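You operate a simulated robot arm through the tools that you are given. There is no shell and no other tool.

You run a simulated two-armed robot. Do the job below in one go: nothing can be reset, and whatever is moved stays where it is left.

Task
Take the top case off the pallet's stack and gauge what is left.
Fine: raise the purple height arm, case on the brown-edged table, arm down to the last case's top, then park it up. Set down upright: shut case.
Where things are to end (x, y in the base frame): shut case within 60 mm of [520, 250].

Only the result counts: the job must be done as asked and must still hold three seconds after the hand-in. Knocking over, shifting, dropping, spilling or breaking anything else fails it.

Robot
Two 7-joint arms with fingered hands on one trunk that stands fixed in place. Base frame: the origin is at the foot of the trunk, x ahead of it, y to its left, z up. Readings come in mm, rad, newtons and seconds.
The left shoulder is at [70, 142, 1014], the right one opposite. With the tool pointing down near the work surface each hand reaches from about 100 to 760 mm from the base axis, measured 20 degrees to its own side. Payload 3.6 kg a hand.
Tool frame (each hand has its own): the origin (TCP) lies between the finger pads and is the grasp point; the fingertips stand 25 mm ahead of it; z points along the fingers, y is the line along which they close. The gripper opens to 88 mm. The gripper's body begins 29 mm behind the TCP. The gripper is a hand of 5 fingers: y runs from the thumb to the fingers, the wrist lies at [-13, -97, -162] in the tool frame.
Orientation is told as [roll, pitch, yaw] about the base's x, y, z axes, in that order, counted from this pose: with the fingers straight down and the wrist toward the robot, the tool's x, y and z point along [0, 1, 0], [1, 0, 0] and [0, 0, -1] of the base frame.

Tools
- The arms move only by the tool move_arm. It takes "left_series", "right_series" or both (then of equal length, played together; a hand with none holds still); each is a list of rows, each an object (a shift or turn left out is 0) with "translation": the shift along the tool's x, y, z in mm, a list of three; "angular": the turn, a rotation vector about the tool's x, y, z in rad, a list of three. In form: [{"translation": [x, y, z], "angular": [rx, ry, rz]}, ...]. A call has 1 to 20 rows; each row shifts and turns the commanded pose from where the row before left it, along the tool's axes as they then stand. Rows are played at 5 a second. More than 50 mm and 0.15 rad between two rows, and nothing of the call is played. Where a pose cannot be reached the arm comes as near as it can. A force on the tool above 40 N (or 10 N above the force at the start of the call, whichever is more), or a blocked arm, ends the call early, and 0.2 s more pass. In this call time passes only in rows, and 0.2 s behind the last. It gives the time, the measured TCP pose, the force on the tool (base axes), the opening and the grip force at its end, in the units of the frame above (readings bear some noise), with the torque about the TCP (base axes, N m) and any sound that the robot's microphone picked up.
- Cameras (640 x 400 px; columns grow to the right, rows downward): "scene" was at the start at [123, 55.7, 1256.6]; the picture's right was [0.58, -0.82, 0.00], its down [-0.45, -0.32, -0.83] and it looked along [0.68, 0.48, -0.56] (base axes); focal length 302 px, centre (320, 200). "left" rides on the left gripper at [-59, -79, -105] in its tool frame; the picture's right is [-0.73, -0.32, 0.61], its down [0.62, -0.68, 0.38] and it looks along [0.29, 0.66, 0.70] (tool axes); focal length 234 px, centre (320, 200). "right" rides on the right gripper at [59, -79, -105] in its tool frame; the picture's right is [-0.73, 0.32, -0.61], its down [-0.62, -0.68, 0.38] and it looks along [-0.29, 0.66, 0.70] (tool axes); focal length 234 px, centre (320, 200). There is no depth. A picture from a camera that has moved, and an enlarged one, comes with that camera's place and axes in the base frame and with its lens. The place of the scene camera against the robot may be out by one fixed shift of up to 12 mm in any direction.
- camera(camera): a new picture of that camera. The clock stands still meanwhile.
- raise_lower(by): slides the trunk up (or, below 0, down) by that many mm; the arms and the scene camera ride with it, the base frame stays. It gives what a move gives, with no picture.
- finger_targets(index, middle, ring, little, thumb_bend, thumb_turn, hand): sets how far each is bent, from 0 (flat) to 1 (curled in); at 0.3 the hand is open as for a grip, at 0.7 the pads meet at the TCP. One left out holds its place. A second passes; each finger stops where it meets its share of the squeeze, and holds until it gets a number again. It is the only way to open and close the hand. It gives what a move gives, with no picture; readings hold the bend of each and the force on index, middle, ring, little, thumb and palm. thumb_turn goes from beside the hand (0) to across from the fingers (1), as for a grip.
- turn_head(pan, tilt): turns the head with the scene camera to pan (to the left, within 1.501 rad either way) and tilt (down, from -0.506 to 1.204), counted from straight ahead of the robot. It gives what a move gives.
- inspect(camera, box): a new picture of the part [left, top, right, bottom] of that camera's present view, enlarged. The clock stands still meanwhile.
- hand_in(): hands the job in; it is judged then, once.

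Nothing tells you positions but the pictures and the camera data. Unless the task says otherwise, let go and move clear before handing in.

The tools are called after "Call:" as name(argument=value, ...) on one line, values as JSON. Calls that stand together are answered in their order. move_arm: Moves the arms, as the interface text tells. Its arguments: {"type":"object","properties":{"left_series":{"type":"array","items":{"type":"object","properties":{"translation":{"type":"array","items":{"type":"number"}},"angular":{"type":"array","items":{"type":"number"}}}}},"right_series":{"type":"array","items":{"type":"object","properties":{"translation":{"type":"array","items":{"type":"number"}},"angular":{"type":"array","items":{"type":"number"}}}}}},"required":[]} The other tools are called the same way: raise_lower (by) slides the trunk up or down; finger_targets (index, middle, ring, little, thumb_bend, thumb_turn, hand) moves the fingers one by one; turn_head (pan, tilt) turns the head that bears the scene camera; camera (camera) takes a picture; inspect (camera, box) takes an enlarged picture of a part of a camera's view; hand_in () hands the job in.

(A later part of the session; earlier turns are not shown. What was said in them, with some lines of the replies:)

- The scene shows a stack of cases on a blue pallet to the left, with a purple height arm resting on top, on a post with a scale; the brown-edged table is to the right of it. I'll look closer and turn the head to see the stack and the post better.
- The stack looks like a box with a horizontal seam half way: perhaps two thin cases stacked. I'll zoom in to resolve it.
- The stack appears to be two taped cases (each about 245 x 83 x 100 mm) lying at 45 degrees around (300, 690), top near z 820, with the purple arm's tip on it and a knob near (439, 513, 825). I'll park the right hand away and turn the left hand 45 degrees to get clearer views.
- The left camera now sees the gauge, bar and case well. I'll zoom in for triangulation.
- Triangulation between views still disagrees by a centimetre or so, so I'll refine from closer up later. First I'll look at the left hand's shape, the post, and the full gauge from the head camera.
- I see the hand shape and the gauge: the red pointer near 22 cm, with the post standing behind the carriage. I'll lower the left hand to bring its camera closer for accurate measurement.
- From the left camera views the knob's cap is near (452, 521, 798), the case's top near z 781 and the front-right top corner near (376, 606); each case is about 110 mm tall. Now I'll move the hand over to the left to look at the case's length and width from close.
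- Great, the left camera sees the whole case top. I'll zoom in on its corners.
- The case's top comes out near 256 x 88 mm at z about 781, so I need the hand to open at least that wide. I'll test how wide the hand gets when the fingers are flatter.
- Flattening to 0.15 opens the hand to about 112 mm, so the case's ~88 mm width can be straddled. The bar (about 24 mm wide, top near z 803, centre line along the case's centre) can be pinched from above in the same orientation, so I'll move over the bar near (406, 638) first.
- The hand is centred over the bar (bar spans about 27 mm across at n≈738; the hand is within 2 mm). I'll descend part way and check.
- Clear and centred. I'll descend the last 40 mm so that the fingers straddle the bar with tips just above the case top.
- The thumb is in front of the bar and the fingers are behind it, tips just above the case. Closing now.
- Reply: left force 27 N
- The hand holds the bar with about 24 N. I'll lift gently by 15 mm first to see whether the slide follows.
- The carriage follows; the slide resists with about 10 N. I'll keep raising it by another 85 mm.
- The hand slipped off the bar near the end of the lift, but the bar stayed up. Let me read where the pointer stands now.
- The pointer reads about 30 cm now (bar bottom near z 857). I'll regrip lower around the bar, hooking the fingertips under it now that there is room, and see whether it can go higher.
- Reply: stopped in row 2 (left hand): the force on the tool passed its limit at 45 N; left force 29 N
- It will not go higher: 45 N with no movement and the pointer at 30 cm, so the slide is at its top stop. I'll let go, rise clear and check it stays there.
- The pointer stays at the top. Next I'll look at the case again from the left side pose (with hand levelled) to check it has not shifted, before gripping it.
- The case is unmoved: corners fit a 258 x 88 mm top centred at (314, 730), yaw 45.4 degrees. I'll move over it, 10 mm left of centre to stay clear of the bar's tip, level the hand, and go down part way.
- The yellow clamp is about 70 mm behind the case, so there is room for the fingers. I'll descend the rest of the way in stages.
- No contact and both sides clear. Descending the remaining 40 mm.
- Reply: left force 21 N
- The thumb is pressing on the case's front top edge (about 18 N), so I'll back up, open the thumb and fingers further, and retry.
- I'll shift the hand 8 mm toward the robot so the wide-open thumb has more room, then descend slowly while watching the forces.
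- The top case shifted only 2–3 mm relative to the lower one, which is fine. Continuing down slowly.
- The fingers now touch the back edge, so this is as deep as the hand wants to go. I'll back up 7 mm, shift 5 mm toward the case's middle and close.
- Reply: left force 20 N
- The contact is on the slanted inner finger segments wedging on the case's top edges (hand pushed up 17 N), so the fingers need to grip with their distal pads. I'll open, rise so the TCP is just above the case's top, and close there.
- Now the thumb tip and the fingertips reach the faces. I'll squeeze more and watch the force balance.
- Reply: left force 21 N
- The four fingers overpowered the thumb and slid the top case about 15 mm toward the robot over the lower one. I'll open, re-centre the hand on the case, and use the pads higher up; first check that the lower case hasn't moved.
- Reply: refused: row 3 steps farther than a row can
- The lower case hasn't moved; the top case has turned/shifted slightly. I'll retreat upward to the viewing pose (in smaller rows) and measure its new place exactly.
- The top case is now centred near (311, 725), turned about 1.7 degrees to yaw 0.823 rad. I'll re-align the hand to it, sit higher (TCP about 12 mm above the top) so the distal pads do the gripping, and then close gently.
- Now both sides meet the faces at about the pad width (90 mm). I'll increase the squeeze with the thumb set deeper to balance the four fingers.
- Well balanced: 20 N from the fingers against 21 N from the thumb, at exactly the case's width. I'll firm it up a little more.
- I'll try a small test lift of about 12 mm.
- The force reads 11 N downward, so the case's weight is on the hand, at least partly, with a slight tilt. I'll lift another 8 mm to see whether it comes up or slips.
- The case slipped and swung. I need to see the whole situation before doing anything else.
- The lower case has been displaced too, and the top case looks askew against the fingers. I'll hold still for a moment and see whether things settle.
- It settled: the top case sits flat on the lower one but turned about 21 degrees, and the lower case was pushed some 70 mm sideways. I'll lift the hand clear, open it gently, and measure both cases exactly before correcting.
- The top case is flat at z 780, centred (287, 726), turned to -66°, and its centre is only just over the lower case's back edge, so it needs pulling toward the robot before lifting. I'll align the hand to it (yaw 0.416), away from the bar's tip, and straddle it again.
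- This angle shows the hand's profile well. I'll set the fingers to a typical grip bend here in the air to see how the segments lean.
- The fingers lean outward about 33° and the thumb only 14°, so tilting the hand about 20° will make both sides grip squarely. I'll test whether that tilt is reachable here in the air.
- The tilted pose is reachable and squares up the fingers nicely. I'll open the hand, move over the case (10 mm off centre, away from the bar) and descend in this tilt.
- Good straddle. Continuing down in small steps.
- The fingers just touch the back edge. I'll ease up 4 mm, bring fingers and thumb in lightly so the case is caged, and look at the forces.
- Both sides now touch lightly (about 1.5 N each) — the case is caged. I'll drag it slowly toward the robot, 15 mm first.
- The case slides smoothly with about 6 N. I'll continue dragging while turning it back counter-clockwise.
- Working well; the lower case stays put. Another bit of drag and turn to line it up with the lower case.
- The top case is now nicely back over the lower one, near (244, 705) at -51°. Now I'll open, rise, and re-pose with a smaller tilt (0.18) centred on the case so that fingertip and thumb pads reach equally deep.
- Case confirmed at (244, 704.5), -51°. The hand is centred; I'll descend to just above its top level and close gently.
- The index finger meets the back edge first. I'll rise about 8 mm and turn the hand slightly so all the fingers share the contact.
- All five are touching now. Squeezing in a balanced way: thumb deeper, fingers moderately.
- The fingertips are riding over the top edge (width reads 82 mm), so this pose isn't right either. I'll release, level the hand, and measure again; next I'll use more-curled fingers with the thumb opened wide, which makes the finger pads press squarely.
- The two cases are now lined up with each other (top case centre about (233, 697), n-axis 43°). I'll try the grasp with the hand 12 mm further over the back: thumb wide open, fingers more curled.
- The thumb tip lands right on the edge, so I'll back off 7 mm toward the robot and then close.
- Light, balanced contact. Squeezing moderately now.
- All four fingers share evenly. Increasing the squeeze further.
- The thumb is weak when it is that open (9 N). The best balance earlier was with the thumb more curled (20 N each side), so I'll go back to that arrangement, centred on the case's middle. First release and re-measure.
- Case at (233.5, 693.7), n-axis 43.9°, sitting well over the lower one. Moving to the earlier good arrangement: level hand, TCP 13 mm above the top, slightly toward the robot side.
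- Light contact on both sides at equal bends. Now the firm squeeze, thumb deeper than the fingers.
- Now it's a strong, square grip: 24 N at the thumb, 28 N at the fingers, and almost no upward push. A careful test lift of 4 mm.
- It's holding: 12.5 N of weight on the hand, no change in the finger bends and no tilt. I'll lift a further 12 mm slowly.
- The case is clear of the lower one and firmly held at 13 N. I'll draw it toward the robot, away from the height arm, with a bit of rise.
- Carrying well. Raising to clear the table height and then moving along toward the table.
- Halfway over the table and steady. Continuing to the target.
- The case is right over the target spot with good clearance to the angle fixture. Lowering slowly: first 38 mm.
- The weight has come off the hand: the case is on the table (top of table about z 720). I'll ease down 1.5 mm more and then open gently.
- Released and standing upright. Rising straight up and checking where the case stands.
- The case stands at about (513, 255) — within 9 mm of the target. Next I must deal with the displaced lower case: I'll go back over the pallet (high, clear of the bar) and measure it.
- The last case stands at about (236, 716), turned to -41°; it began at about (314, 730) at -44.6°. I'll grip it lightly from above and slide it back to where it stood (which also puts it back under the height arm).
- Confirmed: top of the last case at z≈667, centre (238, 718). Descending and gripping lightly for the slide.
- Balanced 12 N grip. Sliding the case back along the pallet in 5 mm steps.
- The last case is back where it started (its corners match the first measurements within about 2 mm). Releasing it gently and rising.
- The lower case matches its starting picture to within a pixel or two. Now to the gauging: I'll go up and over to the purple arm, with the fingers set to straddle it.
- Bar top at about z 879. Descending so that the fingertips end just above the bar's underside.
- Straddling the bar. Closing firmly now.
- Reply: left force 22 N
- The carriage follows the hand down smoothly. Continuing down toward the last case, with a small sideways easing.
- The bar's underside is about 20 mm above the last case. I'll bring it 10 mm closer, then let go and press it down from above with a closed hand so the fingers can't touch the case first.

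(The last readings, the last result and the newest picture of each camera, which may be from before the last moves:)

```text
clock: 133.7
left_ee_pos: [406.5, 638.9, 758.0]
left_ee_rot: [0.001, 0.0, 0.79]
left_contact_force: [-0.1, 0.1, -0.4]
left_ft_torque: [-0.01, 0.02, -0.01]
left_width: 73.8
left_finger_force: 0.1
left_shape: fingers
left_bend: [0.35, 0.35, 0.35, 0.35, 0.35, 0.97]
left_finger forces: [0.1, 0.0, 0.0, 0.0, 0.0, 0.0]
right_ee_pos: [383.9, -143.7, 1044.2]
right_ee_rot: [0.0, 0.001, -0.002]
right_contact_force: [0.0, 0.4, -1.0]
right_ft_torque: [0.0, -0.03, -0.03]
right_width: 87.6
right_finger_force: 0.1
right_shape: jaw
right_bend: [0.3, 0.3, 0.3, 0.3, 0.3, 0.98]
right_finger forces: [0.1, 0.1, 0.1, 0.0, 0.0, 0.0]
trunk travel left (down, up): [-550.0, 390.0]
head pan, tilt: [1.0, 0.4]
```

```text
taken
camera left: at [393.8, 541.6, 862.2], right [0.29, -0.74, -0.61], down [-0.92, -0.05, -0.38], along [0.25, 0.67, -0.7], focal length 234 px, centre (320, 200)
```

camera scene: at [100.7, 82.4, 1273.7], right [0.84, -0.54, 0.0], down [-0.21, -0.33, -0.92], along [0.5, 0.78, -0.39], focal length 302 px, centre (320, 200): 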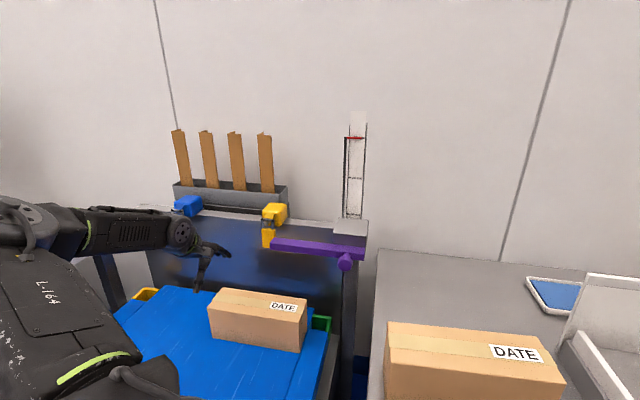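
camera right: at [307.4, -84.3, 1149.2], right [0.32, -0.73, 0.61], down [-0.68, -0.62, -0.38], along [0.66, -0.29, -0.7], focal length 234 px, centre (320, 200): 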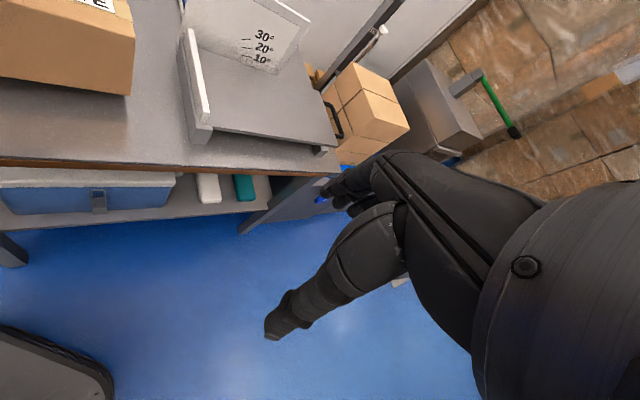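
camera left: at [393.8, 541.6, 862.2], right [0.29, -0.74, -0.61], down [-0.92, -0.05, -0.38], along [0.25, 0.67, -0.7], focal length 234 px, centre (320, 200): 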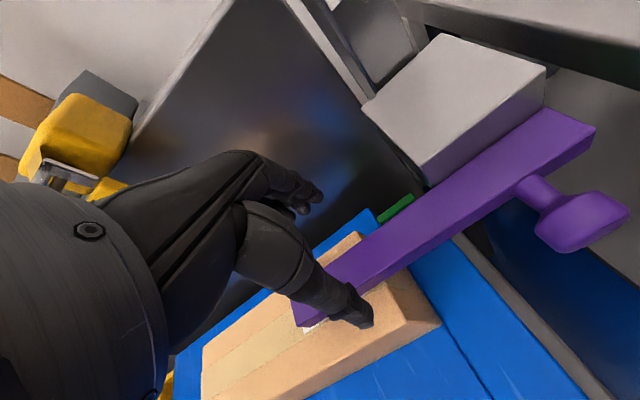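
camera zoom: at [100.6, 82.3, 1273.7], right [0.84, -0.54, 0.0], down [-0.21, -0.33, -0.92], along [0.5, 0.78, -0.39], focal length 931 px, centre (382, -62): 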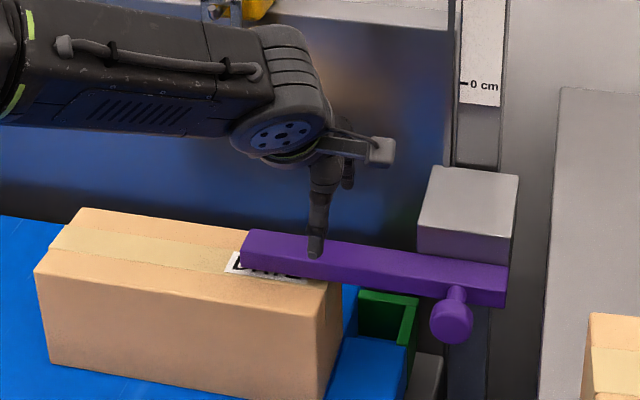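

The bar stays where it was put, just above the case. Now I'll close the hand and press the bar down from above until it rests on the case.

Call:
finger_targets(hand="left", index=0.72, middle=0.72, ring=0.72, little=0.72, thumb_bend=0.7)

Call:
move_arm(left_series=[{"translation": [0, 0, 8]}, {"translation": [0, 0, 8]}, {"translation": [0, 0, 4]}])

Call:
move_arm(left_series=[{"translation": [0, 0, 3]}, {"translation": [0, 0, 3]}])

Call:
inspect(camera="scene", box=[220, 220, 380, 350])

```text
clock: 134.7
left_ee_pos: [405.6, 638.1, 757.3]
left_ee_rot: [0.001, -0.001, 0.792]
left_contact_force: [0.1, 0.2, 0.0]
left_ft_torque: [-0.01, -0.02, 0.03]
left_width: 0.2
left_finger_force: 0.1
left_shape: fingers
left_bend: [0.72, 0.72, 0.72, 0.72, 0.69, 0.97]
left_finger forces: [0.0, 0.1, 0.0, 0.0, 0.0, 0.0]
right_ee_pos: [384.0, -144.3, 1045.6]
right_ee_rot: [-0.001, -0.001, -0.002]
right_contact_force: [-0.2, 0.3, -0.5]
right_ft_torque: [0.01, -0.05, -0.01]
right_width: 87.7
right_finger_force: 0.0
right_shape: jaw
right_bend: [0.3, 0.3, 0.3, 0.3, 0.3, 0.98]
right_finger forces: [0.0, 0.1, 0.1, 0.0, 0.0, 0.0]
trunk travel left (down, up): [-550.0, 390.0]
head pan, tilt: [1.0, 0.4]
```

```text
clock: 135.4
left_ee_pos: [407.9, 638.0, 737.5]
left_ee_rot: [0.002, 0.0, 0.792]
left_contact_force: [-0.7, -0.2, -0.3]
left_ft_torque: [-0.01, 0.03, -0.01]
left_width: 0.0
left_finger_force: 0.1
left_shape: fingers
left_bend: [0.72, 0.72, 0.72, 0.72, 0.69, 0.97]
left_finger forces: [0.1, 0.0, 0.0, 0.0, 0.0, 0.0]
right_ee_pos: [385.9, -144.4, 1045.7]
right_ee_rot: [0.0, -0.001, -0.002]
right_contact_force: [-0.5, 0.7, 0.4]
right_ft_torque: [0.0, 0.0, -0.02]
right_width: 87.9
right_finger_force: 0.0
right_shape: jaw
right_bend: [0.3, 0.3, 0.3, 0.3, 0.3, 0.98]
right_finger forces: [0.1, 0.1, 0.1, 0.1, 0.0, 0.0]
trunk travel left (down, up): [-550.0, 390.0]
head pan, tilt: [1.0, 0.4]
```

```text
clock: 136.1
left_ee_pos: [408.1, 639.5, 732.8]
left_ee_rot: [0.002, 0.0, 0.791]
left_contact_force: [0.3, -0.5, -0.4]
left_ft_torque: [0.0, 0.04, -0.02]
left_width: 0.1
left_finger_force: 0.1
left_shape: fingers
left_bend: [0.72, 0.72, 0.72, 0.72, 0.69, 0.97]
left_finger forces: [0.0, 0.0, 0.1, 0.1, 0.1, 0.0]
right_ee_pos: [384.3, -144.0, 1046.2]
right_ee_rot: [-0.001, 0.0, -0.003]
right_contact_force: [0.9, 0.4, -0.3]
right_ft_torque: [0.0, 0.03, 0.02]
right_width: 87.5
right_finger_force: 0.0
right_shape: jaw
right_bend: [0.3, 0.3, 0.3, 0.3, 0.3, 0.98]
right_finger forces: [0.0, 0.0, 0.0, 0.0, 0.0, 0.0]
trunk travel left (down, up): [-550.0, 390.0]
head pan, tilt: [1.0, 0.4]
```

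```text
3.08 times, centred on (300, 285) of scene
camera zoom: at [100.6, 82.5, 1273.7], right [0.84, -0.54, 0.0], down [-0.21, -0.33, -0.92], along [0.5, 0.78, -0.39], focal length 931 px, centre (382, -62)
```

zoom: 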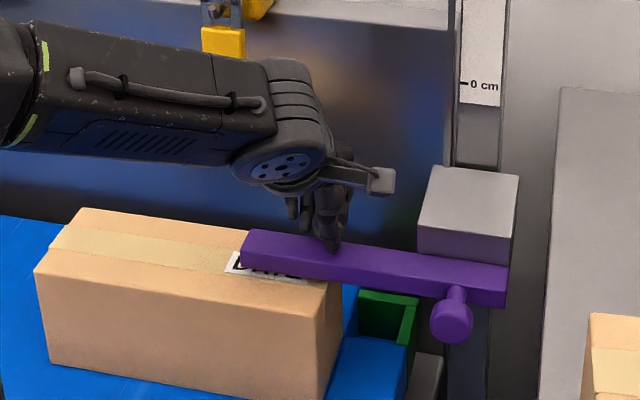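

Nearly touching the bar's top. Pressing on in small steps.

Call:
move_arm(left_series=[{"translation": [0, 0, 3]}, {"translation": [0, 0, 3]}])

Call:
move_arm(left_series=[{"translation": [0, 0, 3]}, {"translation": [0, 0, 3]}])

Call:
inspect(camera="scene", box=[220, 220, 380, 350])

```text
clock: 136.7
left_ee_pos: [407.7, 638.4, 725.9]
left_ee_rot: [0.003, -0.003, 0.789]
left_contact_force: [-0.6, -0.2, 1.9]
left_ft_torque: [-0.05, 0.05, 0.01]
left_width: 0.0
left_finger_force: 1.1
left_shape: fingers
left_bend: [0.72, 0.72, 0.72, 0.72, 0.69, 0.97]
left_finger forces: [0.1, 0.0, 0.1, 0.0, 1.9, 0.0]
right_ee_pos: [385.3, -146.2, 1045.6]
right_ee_rot: [0.002, -0.001, -0.001]
right_contact_force: [-0.8, -1.0, 0.0]
right_ft_torque: [0.0, -0.01, 0.02]
right_width: 87.6
right_finger_force: 0.1
right_shape: jaw
right_bend: [0.3, 0.3, 0.3, 0.3, 0.3, 0.98]
right_finger forces: [0.0, 0.0, 0.1, 0.0, 0.1, 0.0]
trunk travel left (down, up): [-550.0, 390.0]
head pan, tilt: [1.0, 0.4]
```

```text
clock: 137.2
left_ee_pos: [407.3, 638.7, 719.0]
left_ee_rot: [0.002, -0.002, 0.793]
left_contact_force: [0.1, 0.3, 1.9]
left_ft_torque: [0.0, 0.01, -0.01]
left_width: 0.0
left_finger_force: 1.1
left_shape: fingers
left_bend: [0.72, 0.72, 0.72, 0.72, 0.69, 0.97]
left_finger forces: [0.0, 0.0, 0.0, 0.0, 1.9, 0.0]
right_ee_pos: [385.9, -143.4, 1045.9]
right_ee_rot: [0.0, 0.0, -0.003]
right_contact_force: [0.0, -0.1, 0.7]
right_ft_torque: [-0.02, -0.04, 0.04]
right_width: 88.0
right_finger_force: 0.1
right_shape: jaw
right_bend: [0.3, 0.3, 0.3, 0.3, 0.3, 0.98]
right_finger forces: [0.1, 0.1, 0.0, 0.0, 0.0, 0.0]
trunk travel left (down, up): [-550.0, 390.0]
head pan, tilt: [1.0, 0.4]
```

```text
3.08 times, centred on (300, 285) of scene
camera zoom: at [100.5, 82.2, 1273.8], right [0.84, -0.54, 0.0], down [-0.21, -0.33, -0.92], along [0.5, 0.78, -0.39], focal length 931 px, centre (382, -62)
```

zoom: 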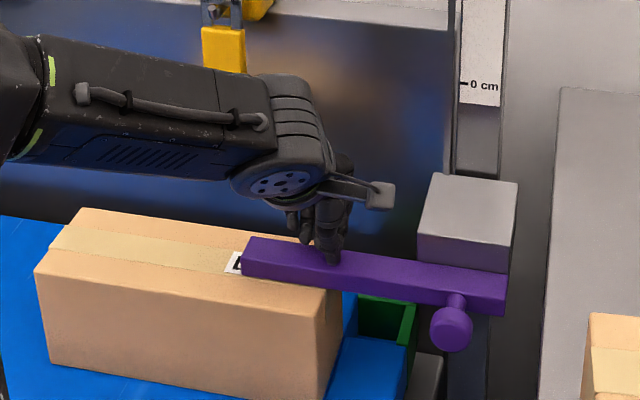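

Call:
move_arm(left_series=[{"translation": [0, 0, 2]}, {"translation": [0, 0, 2]}])

Call:
move_arm(left_series=[{"translation": [0, 0, 2]}, {"translation": [0, 0, 2]}])

Call:
inspect(camera="scene", box=[220, 220, 380, 350])

```text
clock: 137.8
left_ee_pos: [405.3, 638.5, 718.1]
left_ee_rot: [0.001, -0.004, 0.793]
left_contact_force: [-1.9, -0.8, 11.6]
left_ft_torque: [-0.15, 0.03, 0.0]
left_width: 0.0
left_finger_force: 6.5
left_shape: fingers
left_bend: [0.72, 0.72, 0.72, 0.72, 0.7, 0.98]
left_finger forces: [0.0, 0.0, 0.0, 0.1, 12.2, 0.1]
right_ee_pos: [384.5, -145.0, 1046.8]
right_ee_rot: [0.001, -0.001, -0.003]
right_contact_force: [0.2, -0.8, 0.5]
right_ft_torque: [0.01, -0.01, -0.02]
right_width: 87.5
right_finger_force: 0.1
right_shape: jaw
right_bend: [0.3, 0.3, 0.3, 0.3, 0.3, 0.98]
right_finger forces: [0.0, 0.0, 0.0, 0.0, 0.0, 0.0]
trunk travel left (down, up): [-550.0, 390.0]
head pan, tilt: [1.0, 0.4]
```

```text
clock: 138.4
left_ee_pos: [406.0, 636.6, 716.7]
left_ee_rot: [0.002, -0.008, 0.792]
left_contact_force: [-3.9, -1.4, 28.5]
left_ft_torque: [-0.38, 0.12, -0.01]
left_width: 0.0
left_finger_force: 14.8
left_shape: fingers
left_bend: [0.72, 0.72, 0.72, 0.72, 0.71, 0.98]
left_finger forces: [0.0, 0.0, 0.0, 0.2, 29.6, 0.1]
right_ee_pos: [382.1, -149.4, 1045.8]
right_ee_rot: [0.006, -0.003, -0.002]
right_contact_force: [0.3, 0.5, -1.0]
right_ft_torque: [0.01, -0.03, 0.0]
right_width: 87.7
right_finger_force: 0.0
right_shape: jaw
right_bend: [0.3, 0.3, 0.3, 0.3, 0.3, 0.98]
right_finger forces: [0.0, 0.0, 0.0, 0.0, 0.1, 0.1]
trunk travel left (down, up): [-550.0, 390.0]
head pan, tilt: [1.0, 0.4]
```

```text
3.08 times, centred on (300, 285) of scene
camera zoom: at [96.9, 77.6, 1274.7], right [0.84, -0.54, 0.0], down [-0.21, -0.32, -0.92], along [0.5, 0.78, -0.38], focal length 931 px, centre (382, -62)
```

zoom: 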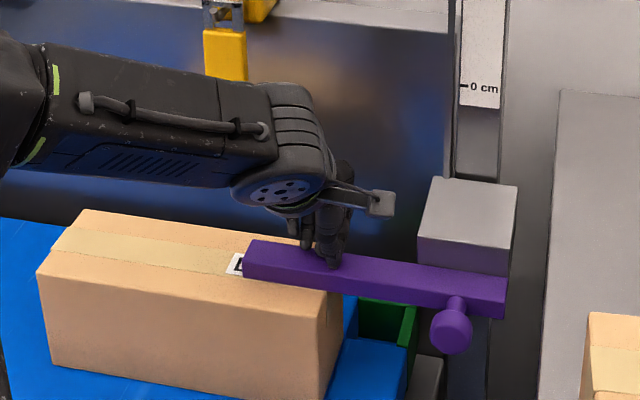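

Firm contact: the force jumped to 28 N with no movement, so the arm rests on the last case. I'll relieve the pressure, rise, and read the gauge.

Call:
move_arm(left_series=[{"translation": [0, 0, -2]}, {"translation": [0, 0, -3]}, {"translation": [0, 0, -10]}, {"translation": [0, 0, -20]}, {"translation": [0, 0, -20]}])

Call:
camera(camera="left")

Call:
inspect(camera="scene", box=[220, 100, 400, 350])

Call:
inspect(camera="scene", box=[240, 230, 380, 350])

Call:
inspect(camera="scene", box=[310, 100, 400, 260])

```text
clock: 139.7
left_ee_pos: [407.1, 637.4, 767.5]
left_ee_rot: [0.002, 0.0, 0.79]
left_contact_force: [-0.7, 0.5, 0.7]
left_ft_torque: [0.0, -0.02, 0.02]
left_width: 0.0
left_finger_force: 0.1
left_shape: fingers
left_bend: [0.72, 0.72, 0.72, 0.72, 0.7, 0.98]
left_finger forces: [0.0, 0.0, 0.0, 0.1, 0.1, 0.0]
right_ee_pos: [385.3, -145.3, 1045.0]
right_ee_rot: [0.001, -0.001, -0.001]
right_contact_force: [0.7, 0.2, 0.0]
right_ft_torque: [-0.02, 0.0, 0.01]
right_width: 87.5
right_finger_force: 0.1
right_shape: jaw
right_bend: [0.3, 0.3, 0.3, 0.3, 0.3, 0.98]
right_finger forces: [0.0, 0.0, 0.0, 0.0, 0.1, 0.0]
trunk travel left (down, up): [-550.0, 390.0]
head pan, tilt: [1.0, 0.4]
```

```text
taken
camera left: at [394.2, 541.5, 870.8], right [0.29, -0.74, -0.61], down [-0.92, -0.05, -0.38], along [0.25, 0.67, -0.7], focal length 234 px, centre (320, 200)
```

left: 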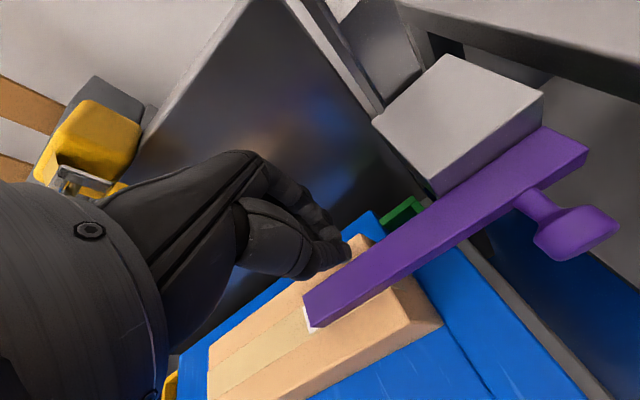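

```text
1.60 times, centred on (310, 225) of scene
camera zoom: at [100.6, 82.4, 1273.7], right [0.84, -0.54, 0.0], down [-0.21, -0.33, -0.92], along [0.5, 0.78, -0.39], focal length 484 px, centre (336, 160)
```

zoom: 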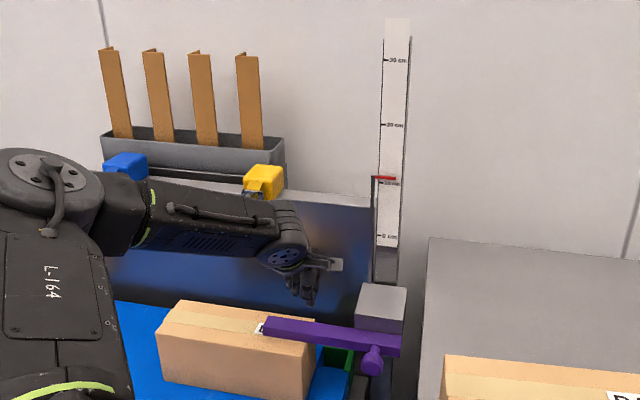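

```text
3.33 times, centred on (310, 290) of scene
camera zoom: at [100.6, 82.4, 1273.7], right [0.84, -0.54, 0.0], down [-0.21, -0.33, -0.92], along [0.5, 0.78, -0.39], focal length 1008 px, centre (353, -100)
```

zoom: 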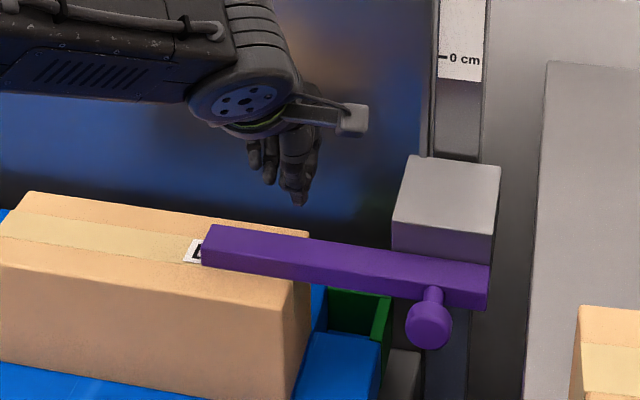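

```text
2.50 times, centred on (355, 180) of scene
camera zoom: at [100.6, 82.4, 1273.7], right [0.84, -0.54, 0.0], down [-0.21, -0.33, -0.92], along [0.5, 0.78, -0.39], focal length 756 px, centre (232, 250)
```

zoom: 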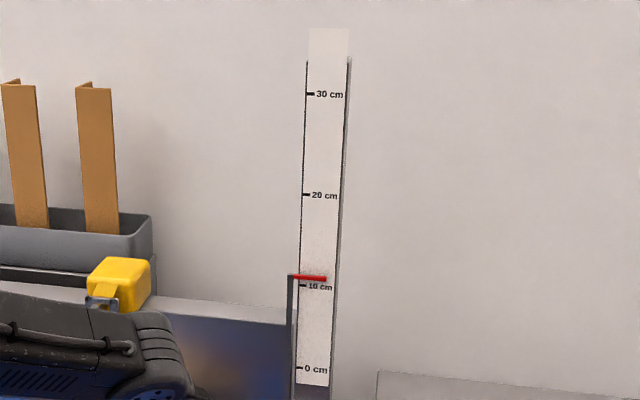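

The gauge reads about 11 cm with the arm resting on the last case — matching one 11 cm case. Now to park it back up: re-straddle the bar and grip it shallowly above the case.

Call:
finger_targets(hand="left", index=0.35, middle=0.35, ring=0.35, little=0.35, thumb_bend=0.35)

Call:
move_arm(left_series=[{"translation": [0, 0.5, 20]}, {"translation": [0, 0, 20]}, {"translation": [0, 0, 15]}, {"translation": [0, 0, 9]}])

Call:
finger_targets(hand="left", index=0.55, middle=0.53, ring=0.55, little=0.55, thumb_bend=0.55)

Call:
inspect(camera="scene", box=[240, 230, 380, 350])

```text
clock: 140.7
left_ee_pos: [406.6, 639.0, 767.0]
left_ee_rot: [0.004, 0.001, 0.791]
left_contact_force: [-0.6, 0.9, -0.2]
left_ft_torque: [-0.01, -0.02, -0.02]
left_width: 73.8
left_finger_force: 0.0
left_shape: fingers
left_bend: [0.35, 0.35, 0.35, 0.35, 0.35, 0.98]
left_finger forces: [0.1, 0.0, 0.0, 0.0, 0.0, 0.0]
right_ee_pos: [384.7, -144.6, 1045.9]
right_ee_rot: [0.001, 0.0, -0.001]
right_contact_force: [0.7, -0.3, 0.2]
right_ft_torque: [0.01, 0.0, -0.01]
right_width: 88.0
right_finger_force: 0.0
right_shape: jaw
right_bend: [0.3, 0.3, 0.3, 0.3, 0.3, 0.98]
right_finger forces: [0.1, 0.1, 0.1, 0.1, 0.0, 0.0]
trunk travel left (down, up): [-550.0, 390.0]
head pan, tilt: [1.0, 0.4]
```

```text
clock: 141.7
left_ee_pos: [408.0, 639.4, 702.8]
left_ee_rot: [0.001, 0.0, 0.793]
left_contact_force: [0.0, 0.4, 0.1]
left_ft_torque: [-0.01, 0.01, -0.01]
left_width: 73.9
left_finger_force: 0.2
left_shape: fingers
left_bend: [0.35, 0.35, 0.35, 0.35, 0.35, 0.98]
left_finger forces: [0.0, 0.0, 0.1, 0.0, 0.0, 0.0]
right_ee_pos: [385.2, -144.4, 1045.5]
right_ee_rot: [0.0, -0.001, 0.0]
right_contact_force: [0.0, -0.8, 0.3]
right_ft_torque: [-0.02, 0.0, 0.02]
right_width: 87.3
right_finger_force: 0.0
right_shape: jaw
right_bend: [0.3, 0.3, 0.3, 0.3, 0.3, 0.98]
right_finger forces: [0.0, 0.0, 0.1, 0.0, 0.1, 0.0]
trunk travel left (down, up): [-550.0, 390.0]
head pan, tilt: [1.0, 0.4]
```

```text
clock: 142.7
left_ee_pos: [407.1, 639.2, 703.0]
left_ee_rot: [0.001, 0.0, 0.793]
left_contact_force: [-0.4, -0.8, -0.8]
left_ft_torque: [-0.03, 0.01, 0.04]
left_width: 33.3
left_finger_force: 0.9
left_shape: fingers
left_bend: [0.55, 0.53, 0.55, 0.55, 0.53, 0.98]
left_finger forces: [0.0, 0.0, 0.1, 0.0, 1.2, 0.0]
right_ee_pos: [385.2, -144.2, 1045.5]
right_ee_rot: [0.0, -0.001, -0.003]
right_contact_force: [-0.9, -0.5, 0.0]
right_ft_torque: [0.02, 0.02, -0.01]
right_width: 87.8
right_finger_force: 0.1
right_shape: jaw
right_bend: [0.3, 0.3, 0.3, 0.3, 0.3, 0.98]
right_finger forces: [0.0, 0.0, 0.0, 0.0, 0.0, 0.0]
trunk travel left (down, up): [-550.0, 390.0]
head pan, tilt: [1.0, 0.4]
```

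```text
3.33 times, centred on (310, 290) of scene
camera zoom: at [100.4, 82.3, 1273.8], right [0.84, -0.54, 0.0], down [-0.21, -0.33, -0.92], along [0.5, 0.78, -0.39], focal length 1008 px, centre (353, -100)
```

zoom: 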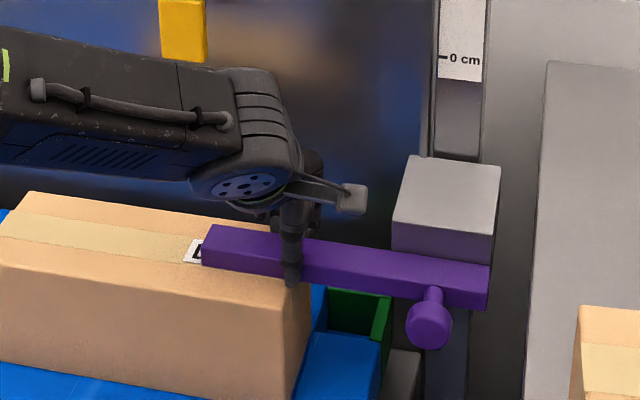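

Call:
finger_targets(hand="left", index=0.7, middle=0.7, ring=0.7, little=0.72, thumb_bend=0.85)

Call:
move_arm(left_series=[{"translation": [0, 0, -5]}, {"translation": [0, 0, -5]}, {"translation": [0, 0, -5]}])

Call:
inspect(camera="scene", box=[220, 100, 400, 350])

```text
clock: 143.7
left_ee_pos: [407.3, 640.4, 701.5]
left_ee_rot: [0.003, -0.001, 0.791]
left_contact_force: [1.0, 2.7, 1.3]
left_ft_torque: [0.05, -0.01, -0.18]
left_width: 22.9
left_finger_force: 12.4
left_shape: fingers
left_bend: [0.63, 0.64, 0.64, 0.72, 0.57, 0.97]
left_finger forces: [4.3, 4.9, 4.4, 0.1, 10.8, 0.0]
right_ee_pos: [385.5, -143.7, 1046.6]
right_ee_rot: [0.001, 0.0, 0.0]
right_contact_force: [-1.2, -0.2, -0.1]
right_ft_torque: [0.0, 0.0, -0.01]
right_width: 87.9
right_finger_force: 0.1
right_shape: jaw
right_bend: [0.3, 0.3, 0.3, 0.3, 0.3, 0.98]
right_finger forces: [0.0, 0.1, 0.0, 0.0, 0.0, 0.0]
trunk travel left (down, up): [-550.0, 390.0]
head pan, tilt: [1.0, 0.4]
```

```text
clock: 144.4
left_ee_pos: [406.4, 638.9, 715.6]
left_ee_rot: [0.001, 0.002, 0.791]
left_contact_force: [-1.5, 2.5, -9.6]
left_ft_torque: [0.1, -0.05, -0.16]
left_width: 23.1
left_finger_force: 11.2
left_shape: fingers
left_bend: [0.63, 0.64, 0.64, 0.72, 0.57, 0.97]
left_finger forces: [3.9, 4.1, 3.9, 0.0, 10.2, 0.0]
right_ee_pos: [387.0, -143.0, 1044.7]
right_ee_rot: [-0.003, 0.0, -0.002]
right_contact_force: [1.2, -0.4, 0.3]
right_ft_torque: [0.0, -0.01, 0.03]
right_width: 87.7
right_finger_force: 0.0
right_shape: jaw
right_bend: [0.3, 0.3, 0.3, 0.3, 0.3, 0.98]
right_finger forces: [0.0, 0.0, 0.0, 0.1, 0.1, 0.0]
trunk travel left (down, up): [-550.0, 390.0]
head pan, tilt: [1.0, 0.4]
```

```text
1.60 times, centred on (310, 225) of scene
camera zoom: at [101.5, 84.7, 1273.5], right [0.84, -0.54, 0.0], down [-0.21, -0.33, -0.92], along [0.5, 0.77, -0.39], focal length 484 px, centre (336, 160)
```

zoom: 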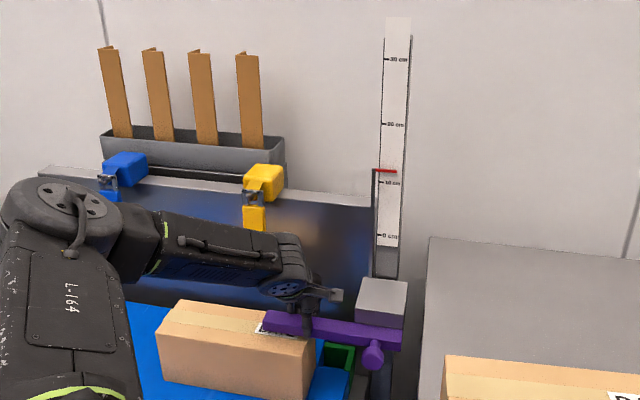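

The bar comes up with the hand. Lifting another 48 mm, then I'll take a deeper hold.

Call:
move_arm(left_series=[{"translation": [0, 0, -6]}, {"translation": [0, 0, -6]}, {"translation": [0, 0, -6]}, {"translation": [0, 0, -6]}, {"translation": [0, 0, -6]}, {"translation": [0, 0, -6]}, {"translation": [0, 0, -6]}, {"translation": [0, 0, -6]}])

Call:
inspect(camera="scene", box=[220, 100, 400, 350])

Call:
camera(camera="left")

```text
clock: 146.2
left_ee_pos: [407.8, 639.6, 764.0]
left_ee_rot: [0.001, 0.003, 0.79]
left_contact_force: [-0.4, 2.2, -9.1]
left_ft_torque: [0.08, -0.08, -0.17]
left_width: 23.0
left_finger_force: 11.0
left_shape: fingers
left_bend: [0.63, 0.65, 0.64, 0.72, 0.57, 0.97]
left_finger forces: [3.8, 4.2, 4.0, 0.1, 10.4, 0.0]
right_ee_pos: [385.6, -142.0, 1044.4]
right_ee_rot: [-0.002, -0.001, -0.002]
right_contact_force: [0.1, 0.5, 0.1]
right_ft_torque: [-0.02, -0.01, 0.02]
right_width: 87.7
right_finger_force: 0.1
right_shape: jaw
right_bend: [0.3, 0.3, 0.3, 0.3, 0.3, 0.98]
right_finger forces: [0.0, 0.0, 0.0, 0.0, 0.0, 0.0]
trunk travel left (down, up): [-550.0, 390.0]
head pan, tilt: [1.0, 0.4]
```

```text
1.60 times, centred on (310, 225) of scene
camera zoom: at [101.6, 84.4, 1273.5], right [0.84, -0.54, 0.0], down [-0.21, -0.33, -0.92], along [0.5, 0.77, -0.39], focal length 484 px, centre (336, 160)
```

zoom: 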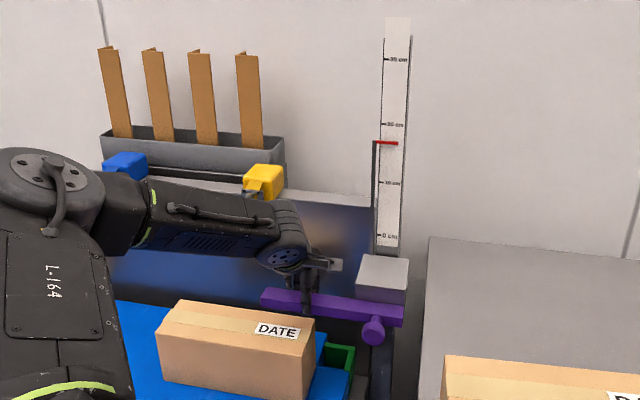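

```text
taken
camera left: at [394.8, 543.6, 868.7], right [0.29, -0.74, -0.61], down [-0.92, -0.05, -0.38], along [0.25, 0.67, -0.7], focal length 234 px, centre (320, 200)
```

left: 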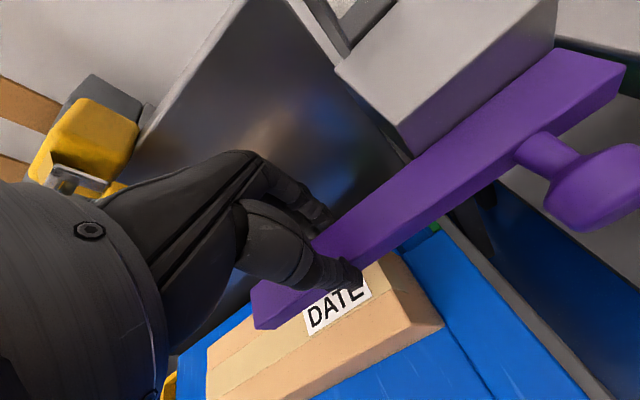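

No slip. Continuing upward toward the top.

Call:
move_arm(left_series=[{"translation": [0, 0, -7]}, {"translation": [0, 0, -8]}, {"translation": [0, 0, -8]}, {"translation": [0, 0, -8]}, {"translation": [0, 0, -8]}, {"translation": [0, 0, -8]}, {"translation": [0, 0, -8]}, {"translation": [0, 0, -8]}, {"translation": [0, 0, -8]}, {"translation": [0, 0, -8]}, {"translation": [0, 0, -8]}, {"translation": [0, 0, -8]}, {"translation": [0, 0, -7]}])

Call:
inspect(camera="scene", box=[220, 100, 400, 350])

```text
clock: 149.1
left_ee_pos: [408.2, 638.7, 866.4]
left_ee_rot: [-0.001, 0.001, 0.791]
left_contact_force: [-0.5, 4.3, -9.4]
left_ft_torque: [0.1, -0.08, -0.17]
left_width: 23.1
left_finger_force: 11.8
left_shape: fingers
left_bend: [0.63, 0.65, 0.64, 0.72, 0.57, 0.97]
left_finger forces: [4.2, 4.4, 4.4, 0.0, 9.6, 0.0]
right_ee_pos: [385.6, -142.0, 1046.2]
right_ee_rot: [-0.002, 0.002, -0.001]
right_contact_force: [0.2, -0.4, -0.5]
right_ft_torque: [-0.05, 0.0, -0.02]
right_width: 87.7
right_finger_force: 0.0
right_shape: jaw
right_bend: [0.3, 0.3, 0.3, 0.3, 0.3, 0.98]
right_finger forces: [0.0, 0.0, 0.0, 0.0, 0.1, 0.0]
trunk travel left (down, up): [-550.0, 390.0]
head pan, tilt: [1.0, 0.4]
```

```text
1.60 times, centred on (310, 225) of scene
camera zoom: at [101.8, 84.8, 1273.5], right [0.84, -0.54, 0.0], down [-0.21, -0.33, -0.92], along [0.5, 0.77, -0.39], focal length 484 px, centre (336, 160)
```

zoom: 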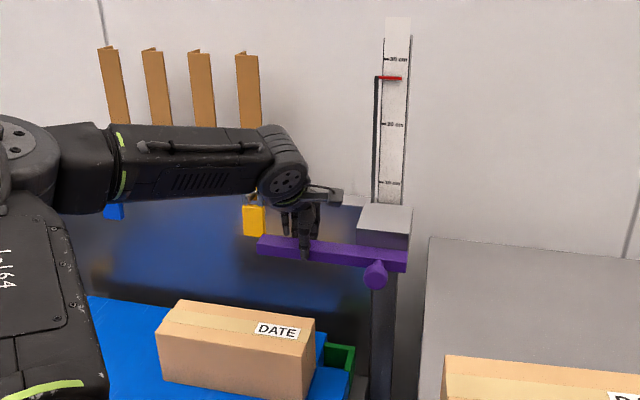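

Nearly there: about 20 mm to the top stop. Going up the last bit slowly.

Call:
move_arm(left_series=[{"translation": [0, 0, -4]}, {"translation": [0, 0, -4]}, {"translation": [0, 0, -4]}, {"translation": [0, 0, -4]}, {"translation": [0, 0, -3]}])

Call:
inspect(camera="scene", box=[220, 100, 400, 350])

Call:
inspect(camera="scene", box=[240, 100, 400, 290])

```text
clock: 150.2
left_ee_pos: [408.0, 639.8, 885.5]
left_ee_rot: [-0.001, 0.003, 0.791]
left_contact_force: [-1.1, 3.0, -9.0]
left_ft_torque: [0.08, -0.01, -0.13]
left_width: 22.8
left_finger_force: 10.7
left_shape: fingers
left_bend: [0.63, 0.65, 0.64, 0.72, 0.57, 0.97]
left_finger forces: [3.8, 3.8, 3.6, 0.0, 10.5, 0.0]
right_ee_pos: [385.9, -141.5, 1045.2]
right_ee_rot: [-0.002, 0.0, -0.001]
right_contact_force: [0.0, 0.4, 0.2]
right_ft_torque: [0.04, 0.0, 0.03]
right_width: 87.4
right_finger_force: 0.1
right_shape: jaw
right_bend: [0.3, 0.3, 0.3, 0.3, 0.3, 0.98]
right_finger forces: [0.0, 0.1, 0.0, 0.0, 0.0, 0.0]
trunk travel left (down, up): [-550.0, 390.0]
head pan, tilt: [1.0, 0.4]
```

```text
1.60 times, centred on (310, 225) of scene
camera zoom: at [101.2, 84.6, 1273.5], right [0.84, -0.54, 0.0], down [-0.21, -0.33, -0.92], along [0.5, 0.77, -0.39], focal length 484 px, centre (336, 160)
```

zoom: 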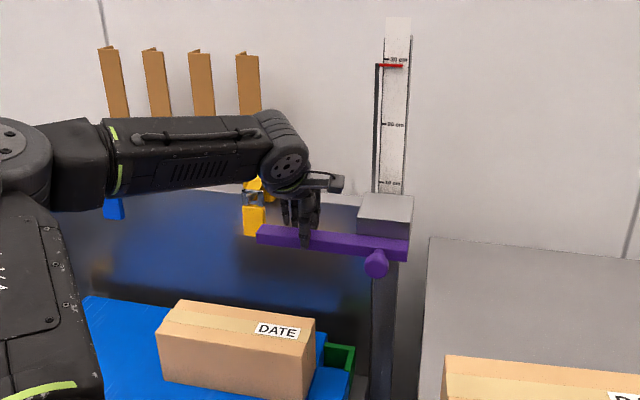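

```text
2.11 times, centred on (320, 195) of scene
camera zoom: at [101.2, 84.6, 1273.5], right [0.84, -0.54, 0.0], down [-0.21, -0.33, -0.92], along [0.5, 0.77, -0.39], focal length 637 px, centre (320, 210)
```

zoom: 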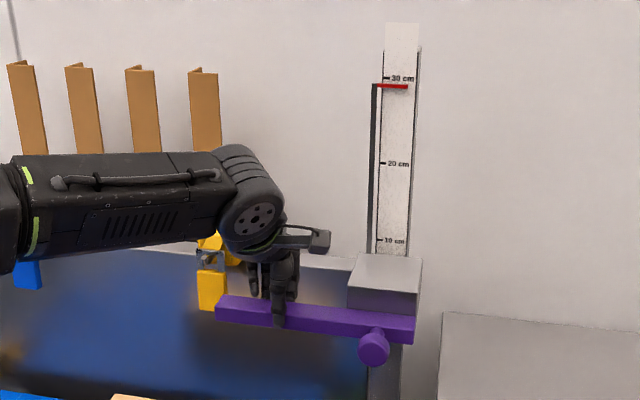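

About 7 mm short of the earlier top position. A little more, in 2 mm steps.

Call:
move_arm(left_series=[{"translation": [0, 0, -2]}, {"translation": [0, 0, -2]}, {"translation": [0, 0, -2]}])

Call:
inspect(camera="scene", box=[240, 100, 400, 290])

```text
clock: 151.1
left_ee_pos: [407.5, 640.3, 890.8]
left_ee_rot: [0.002, 0.0, 0.793]
left_contact_force: [-3.2, 0.7, -8.5]
left_ft_torque: [0.07, 0.03, -0.17]
left_width: 23.1
left_finger_force: 10.5
left_shape: fingers
left_bend: [0.63, 0.65, 0.64, 0.72, 0.57, 0.97]
left_finger forces: [3.4, 3.4, 3.4, 0.1, 11.7, 0.0]
right_ee_pos: [385.8, -143.0, 1046.1]
right_ee_rot: [0.0, 0.001, -0.002]
right_contact_force: [0.0, 0.4, -0.3]
right_ft_torque: [0.04, -0.01, 0.0]
right_width: 87.8
right_finger_force: 0.2
right_shape: jaw
right_bend: [0.3, 0.3, 0.3, 0.3, 0.3, 0.98]
right_finger forces: [0.1, 0.0, 0.0, 0.1, 0.0, 0.0]
trunk travel left (down, up): [-550.0, 390.0]
head pan, tilt: [1.0, 0.4]
```

```text
2.11 times, centred on (320, 195) of scene
camera zoom: at [100.9, 84.2, 1273.6], right [0.84, -0.54, 0.0], down [-0.21, -0.33, -0.92], along [0.5, 0.77, -0.39], focal length 637 px, centre (320, 210)
```

zoom: 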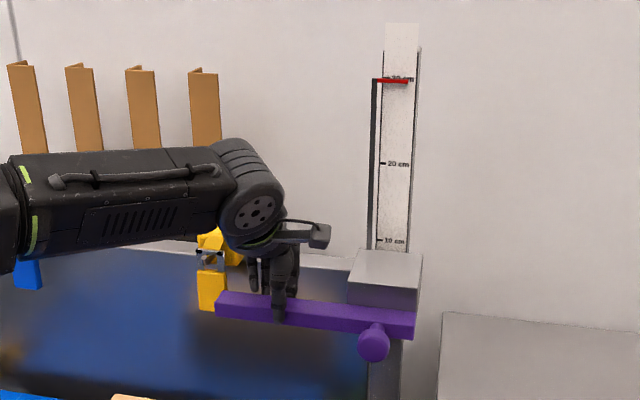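

Back at the same top position (pointer on 30 cm). Opening the hand, rising clear, and withdrawing.

Call:
finger_targets(hand="left", index=0.35, middle=0.35, ring=0.35, little=0.35, thumb_bend=0.35)

Call:
move_arm(left_series=[{"translation": [0, 0, -15]}, {"translation": [0, 0, -25]}, {"translation": [0, 0, -30]}, {"translation": [0, 0, -35]}, {"translation": [0, -40, -15]}, {"translation": [0, -45, -10]}, {"translation": [0, -45, -10]}, {"translation": [0, -45, -10]}])

Call:
camera(camera="scene")

Call:
inspect(camera="scene", box=[240, 100, 400, 290])

Call:
inspect(camera="scene", box=[190, 250, 320, 360])

Call:
camera(camera="left")

```text
clock: 152.1
left_ee_pos: [407.8, 639.3, 893.8]
left_ee_rot: [0.002, 0.001, 0.791]
left_contact_force: [0.4, 0.3, 0.3]
left_ft_torque: [0.03, -0.01, 0.03]
left_width: 73.8
left_finger_force: 0.0
left_shape: fingers
left_bend: [0.35, 0.35, 0.35, 0.35, 0.35, 0.97]
left_finger forces: [0.0, 0.0, 0.1, 0.1, 0.0, 0.0]
right_ee_pos: [385.5, -143.2, 1044.4]
right_ee_rot: [-0.001, -0.001, -0.003]
right_contact_force: [-0.6, 0.0, 0.2]
right_ft_torque: [0.02, 0.01, -0.02]
right_width: 87.5
right_finger_force: 0.1
right_shape: jaw
right_bend: [0.3, 0.3, 0.3, 0.3, 0.3, 0.98]
right_finger forces: [0.1, 0.0, 0.0, 0.0, 0.0, 0.0]
trunk travel left (down, up): [-550.0, 390.0]
head pan, tilt: [1.0, 0.4]
```

```text
clock: 153.8
left_ee_pos: [282.9, 512.9, 1042.3]
left_ee_rot: [0.002, -0.001, 0.792]
left_contact_force: [-0.1, 0.6, 0.0]
left_ft_torque: [-0.01, 0.01, 0.02]
left_width: 74.3
left_finger_force: 0.0
left_shape: fingers
left_bend: [0.35, 0.35, 0.35, 0.35, 0.35, 0.97]
left_finger forces: [0.0, 0.1, 0.0, 0.0, 0.1, 0.1]
right_ee_pos: [383.9, -145.9, 1045.8]
right_ee_rot: [0.001, -0.001, -0.002]
right_contact_force: [-0.1, -0.3, 0.2]
right_ft_torque: [0.03, 0.01, 0.0]
right_width: 87.9
right_finger_force: 0.0
right_shape: jaw
right_bend: [0.3, 0.3, 0.3, 0.3, 0.3, 0.98]
right_finger forces: [0.0, 0.0, 0.0, 0.0, 0.1, 0.0]
trunk travel left (down, up): [-550.0, 390.0]
head pan, tilt: [1.0, 0.4]
```

```text
taken
camera scene: at [99.0, 81.1, 1274.0], right [0.84, -0.54, 0.0], down [-0.21, -0.33, -0.92], along [0.5, 0.78, -0.39], focal length 302 px, centre (320, 200)
```

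scene: 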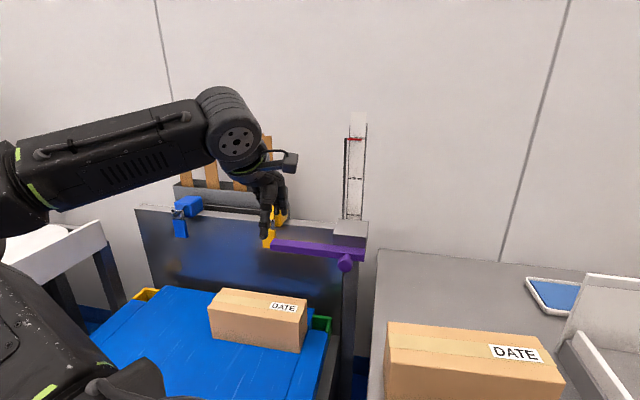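

```text
2.11 times, centred on (320, 195) of scene
camera zoom: at [99.0, 81.1, 1274.0], right [0.84, -0.54, 0.0], down [-0.21, -0.33, -0.92], along [0.5, 0.78, -0.39], focal length 637 px, centre (320, 210)
```

zoom: 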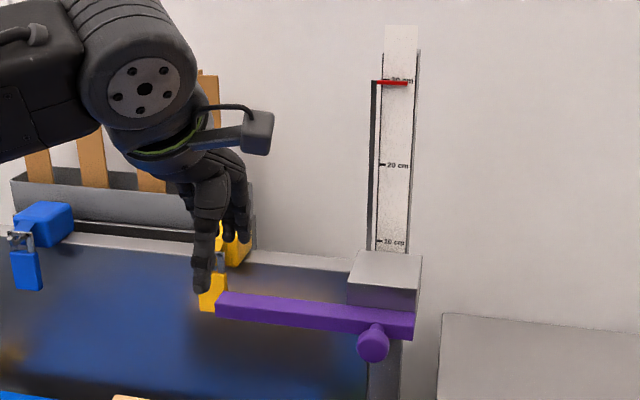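

```text
3.64 times, centred on (255, 305) of scene
camera zoom: at [99.0, 81.1, 1274.0], right [0.84, -0.54, 0.0], down [-0.21, -0.33, -0.92], along [0.5, 0.78, -0.39], focal length 1100 px, centre (556, -182)
```

zoom: 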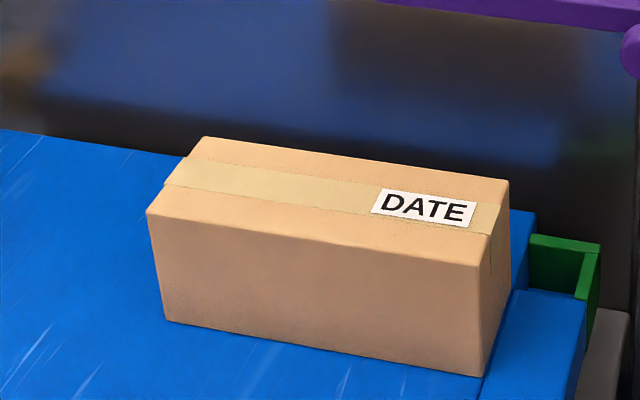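

```text
taken
camera left: at [269.4, 415.7, 1146.6], right [0.29, -0.74, -0.61], down [-0.92, -0.05, -0.38], along [0.26, 0.67, -0.69], focal length 234 px, centre (320, 200)
```

left: 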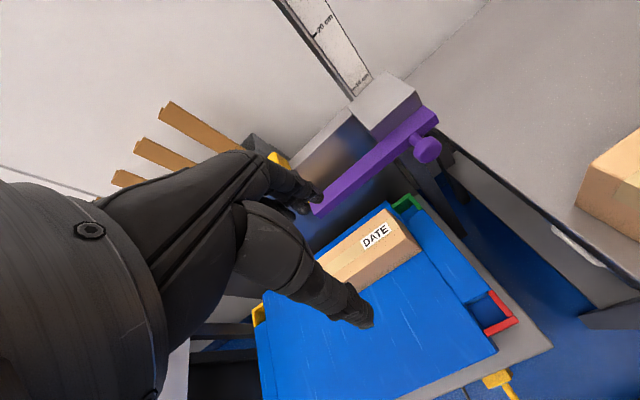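

Everything on the pallet side looks right: the arm is parked at 30 cm and the last case is in its place. One last look at the table before handing in.

Call:
turn_head(pan=0.614, tilt=0.588)

Call:
camera(camera="scene")

Call:
inspect(camera="scene", box=[260, 170, 480, 350])

```text
clock: 154.7
left_ee_pos: [283.5, 514.3, 1041.1]
left_ee_rot: [0.001, 0.0, 0.793]
left_contact_force: [0.2, 0.2, 0.6]
left_ft_torque: [0.0, -0.01, -0.01]
left_width: 73.9
left_finger_force: 0.1
left_shape: fingers
left_bend: [0.35, 0.35, 0.35, 0.35, 0.35, 0.97]
left_finger forces: [0.1, 0.1, 0.1, 0.0, 0.0, 0.0]
right_ee_pos: [384.9, -143.2, 1046.0]
right_ee_rot: [0.001, 0.002, -0.002]
right_contact_force: [-0.1, -0.3, -0.3]
right_ft_torque: [-0.05, 0.01, -0.02]
right_width: 87.5
right_finger_force: 0.1
right_shape: jaw
right_bend: [0.3, 0.3, 0.3, 0.3, 0.3, 0.98]
right_finger forces: [0.0, 0.1, 0.1, 0.0, 0.1, 0.0]
trunk travel left (down, up): [-550.0, 390.0]
head pan, tilt: [0.614, 0.588]
```

```text
taken
camera scene: at [122.8, 55.6, 1256.7], right [0.58, -0.82, 0.0], down [-0.45, -0.32, -0.83], along [0.68, 0.48, -0.55], focal length 302 px, centre (320, 200)
```

scene: 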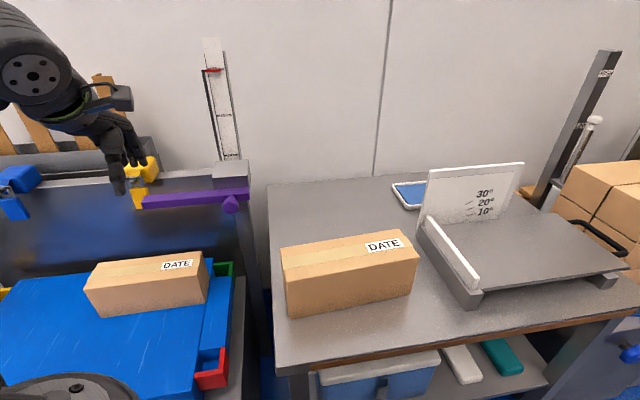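

```text
2.22 times, centred on (370, 260) of scene
camera zoom: at [122.8, 55.6, 1256.7], right [0.58, -0.82, 0.0], down [-0.45, -0.32, -0.83], along [0.68, 0.48, -0.55], focal length 672 px, centre (209, 67)
```

zoom: 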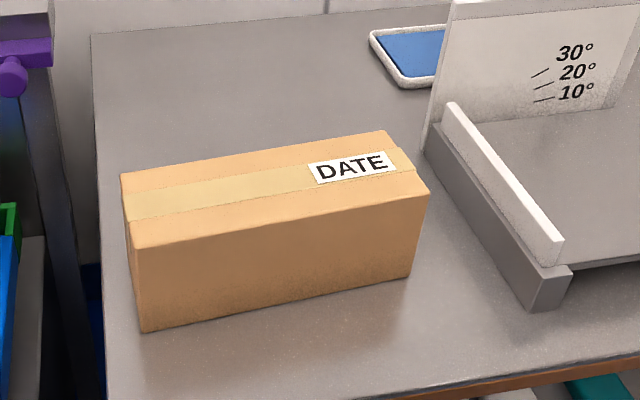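

The shut case stands upright on the brown-edged table at about (513, 255). The height arm has touched the last case (gauge about 11 cm) and is parked at the top, and both hands are clear. Along the way I knocked the last case about 70 mm aside, then slid it back to within about 2 mm of where it started. Handing in.

Call:
hand_in()

```text
The job is handed in.
```

The top case is off the stack and the arm has gauged what is left, but I knocked the last case out of place on the way and had to put it back.

- **Shut case:** it stands upright on the brown-edged table at about (513, 255), roughly 9 mm from the target.
- **Gauge:** I lowered the purple arm until it pressed on the last case, and the pointer read about 11 cm, one case high. The arm is parked again at its top stop, with the pointer at 30 cm.
- **Last case:** my first attempt to lift the top case slipped, and the lower case was pushed about 70 mm across the pallet. I slid it back, and its corners measured within about 2 mm of where they started. If any shift during the job counts against it, this is the one.

Nothing else looked moved in the last pictures. Both hands are empty and clear.
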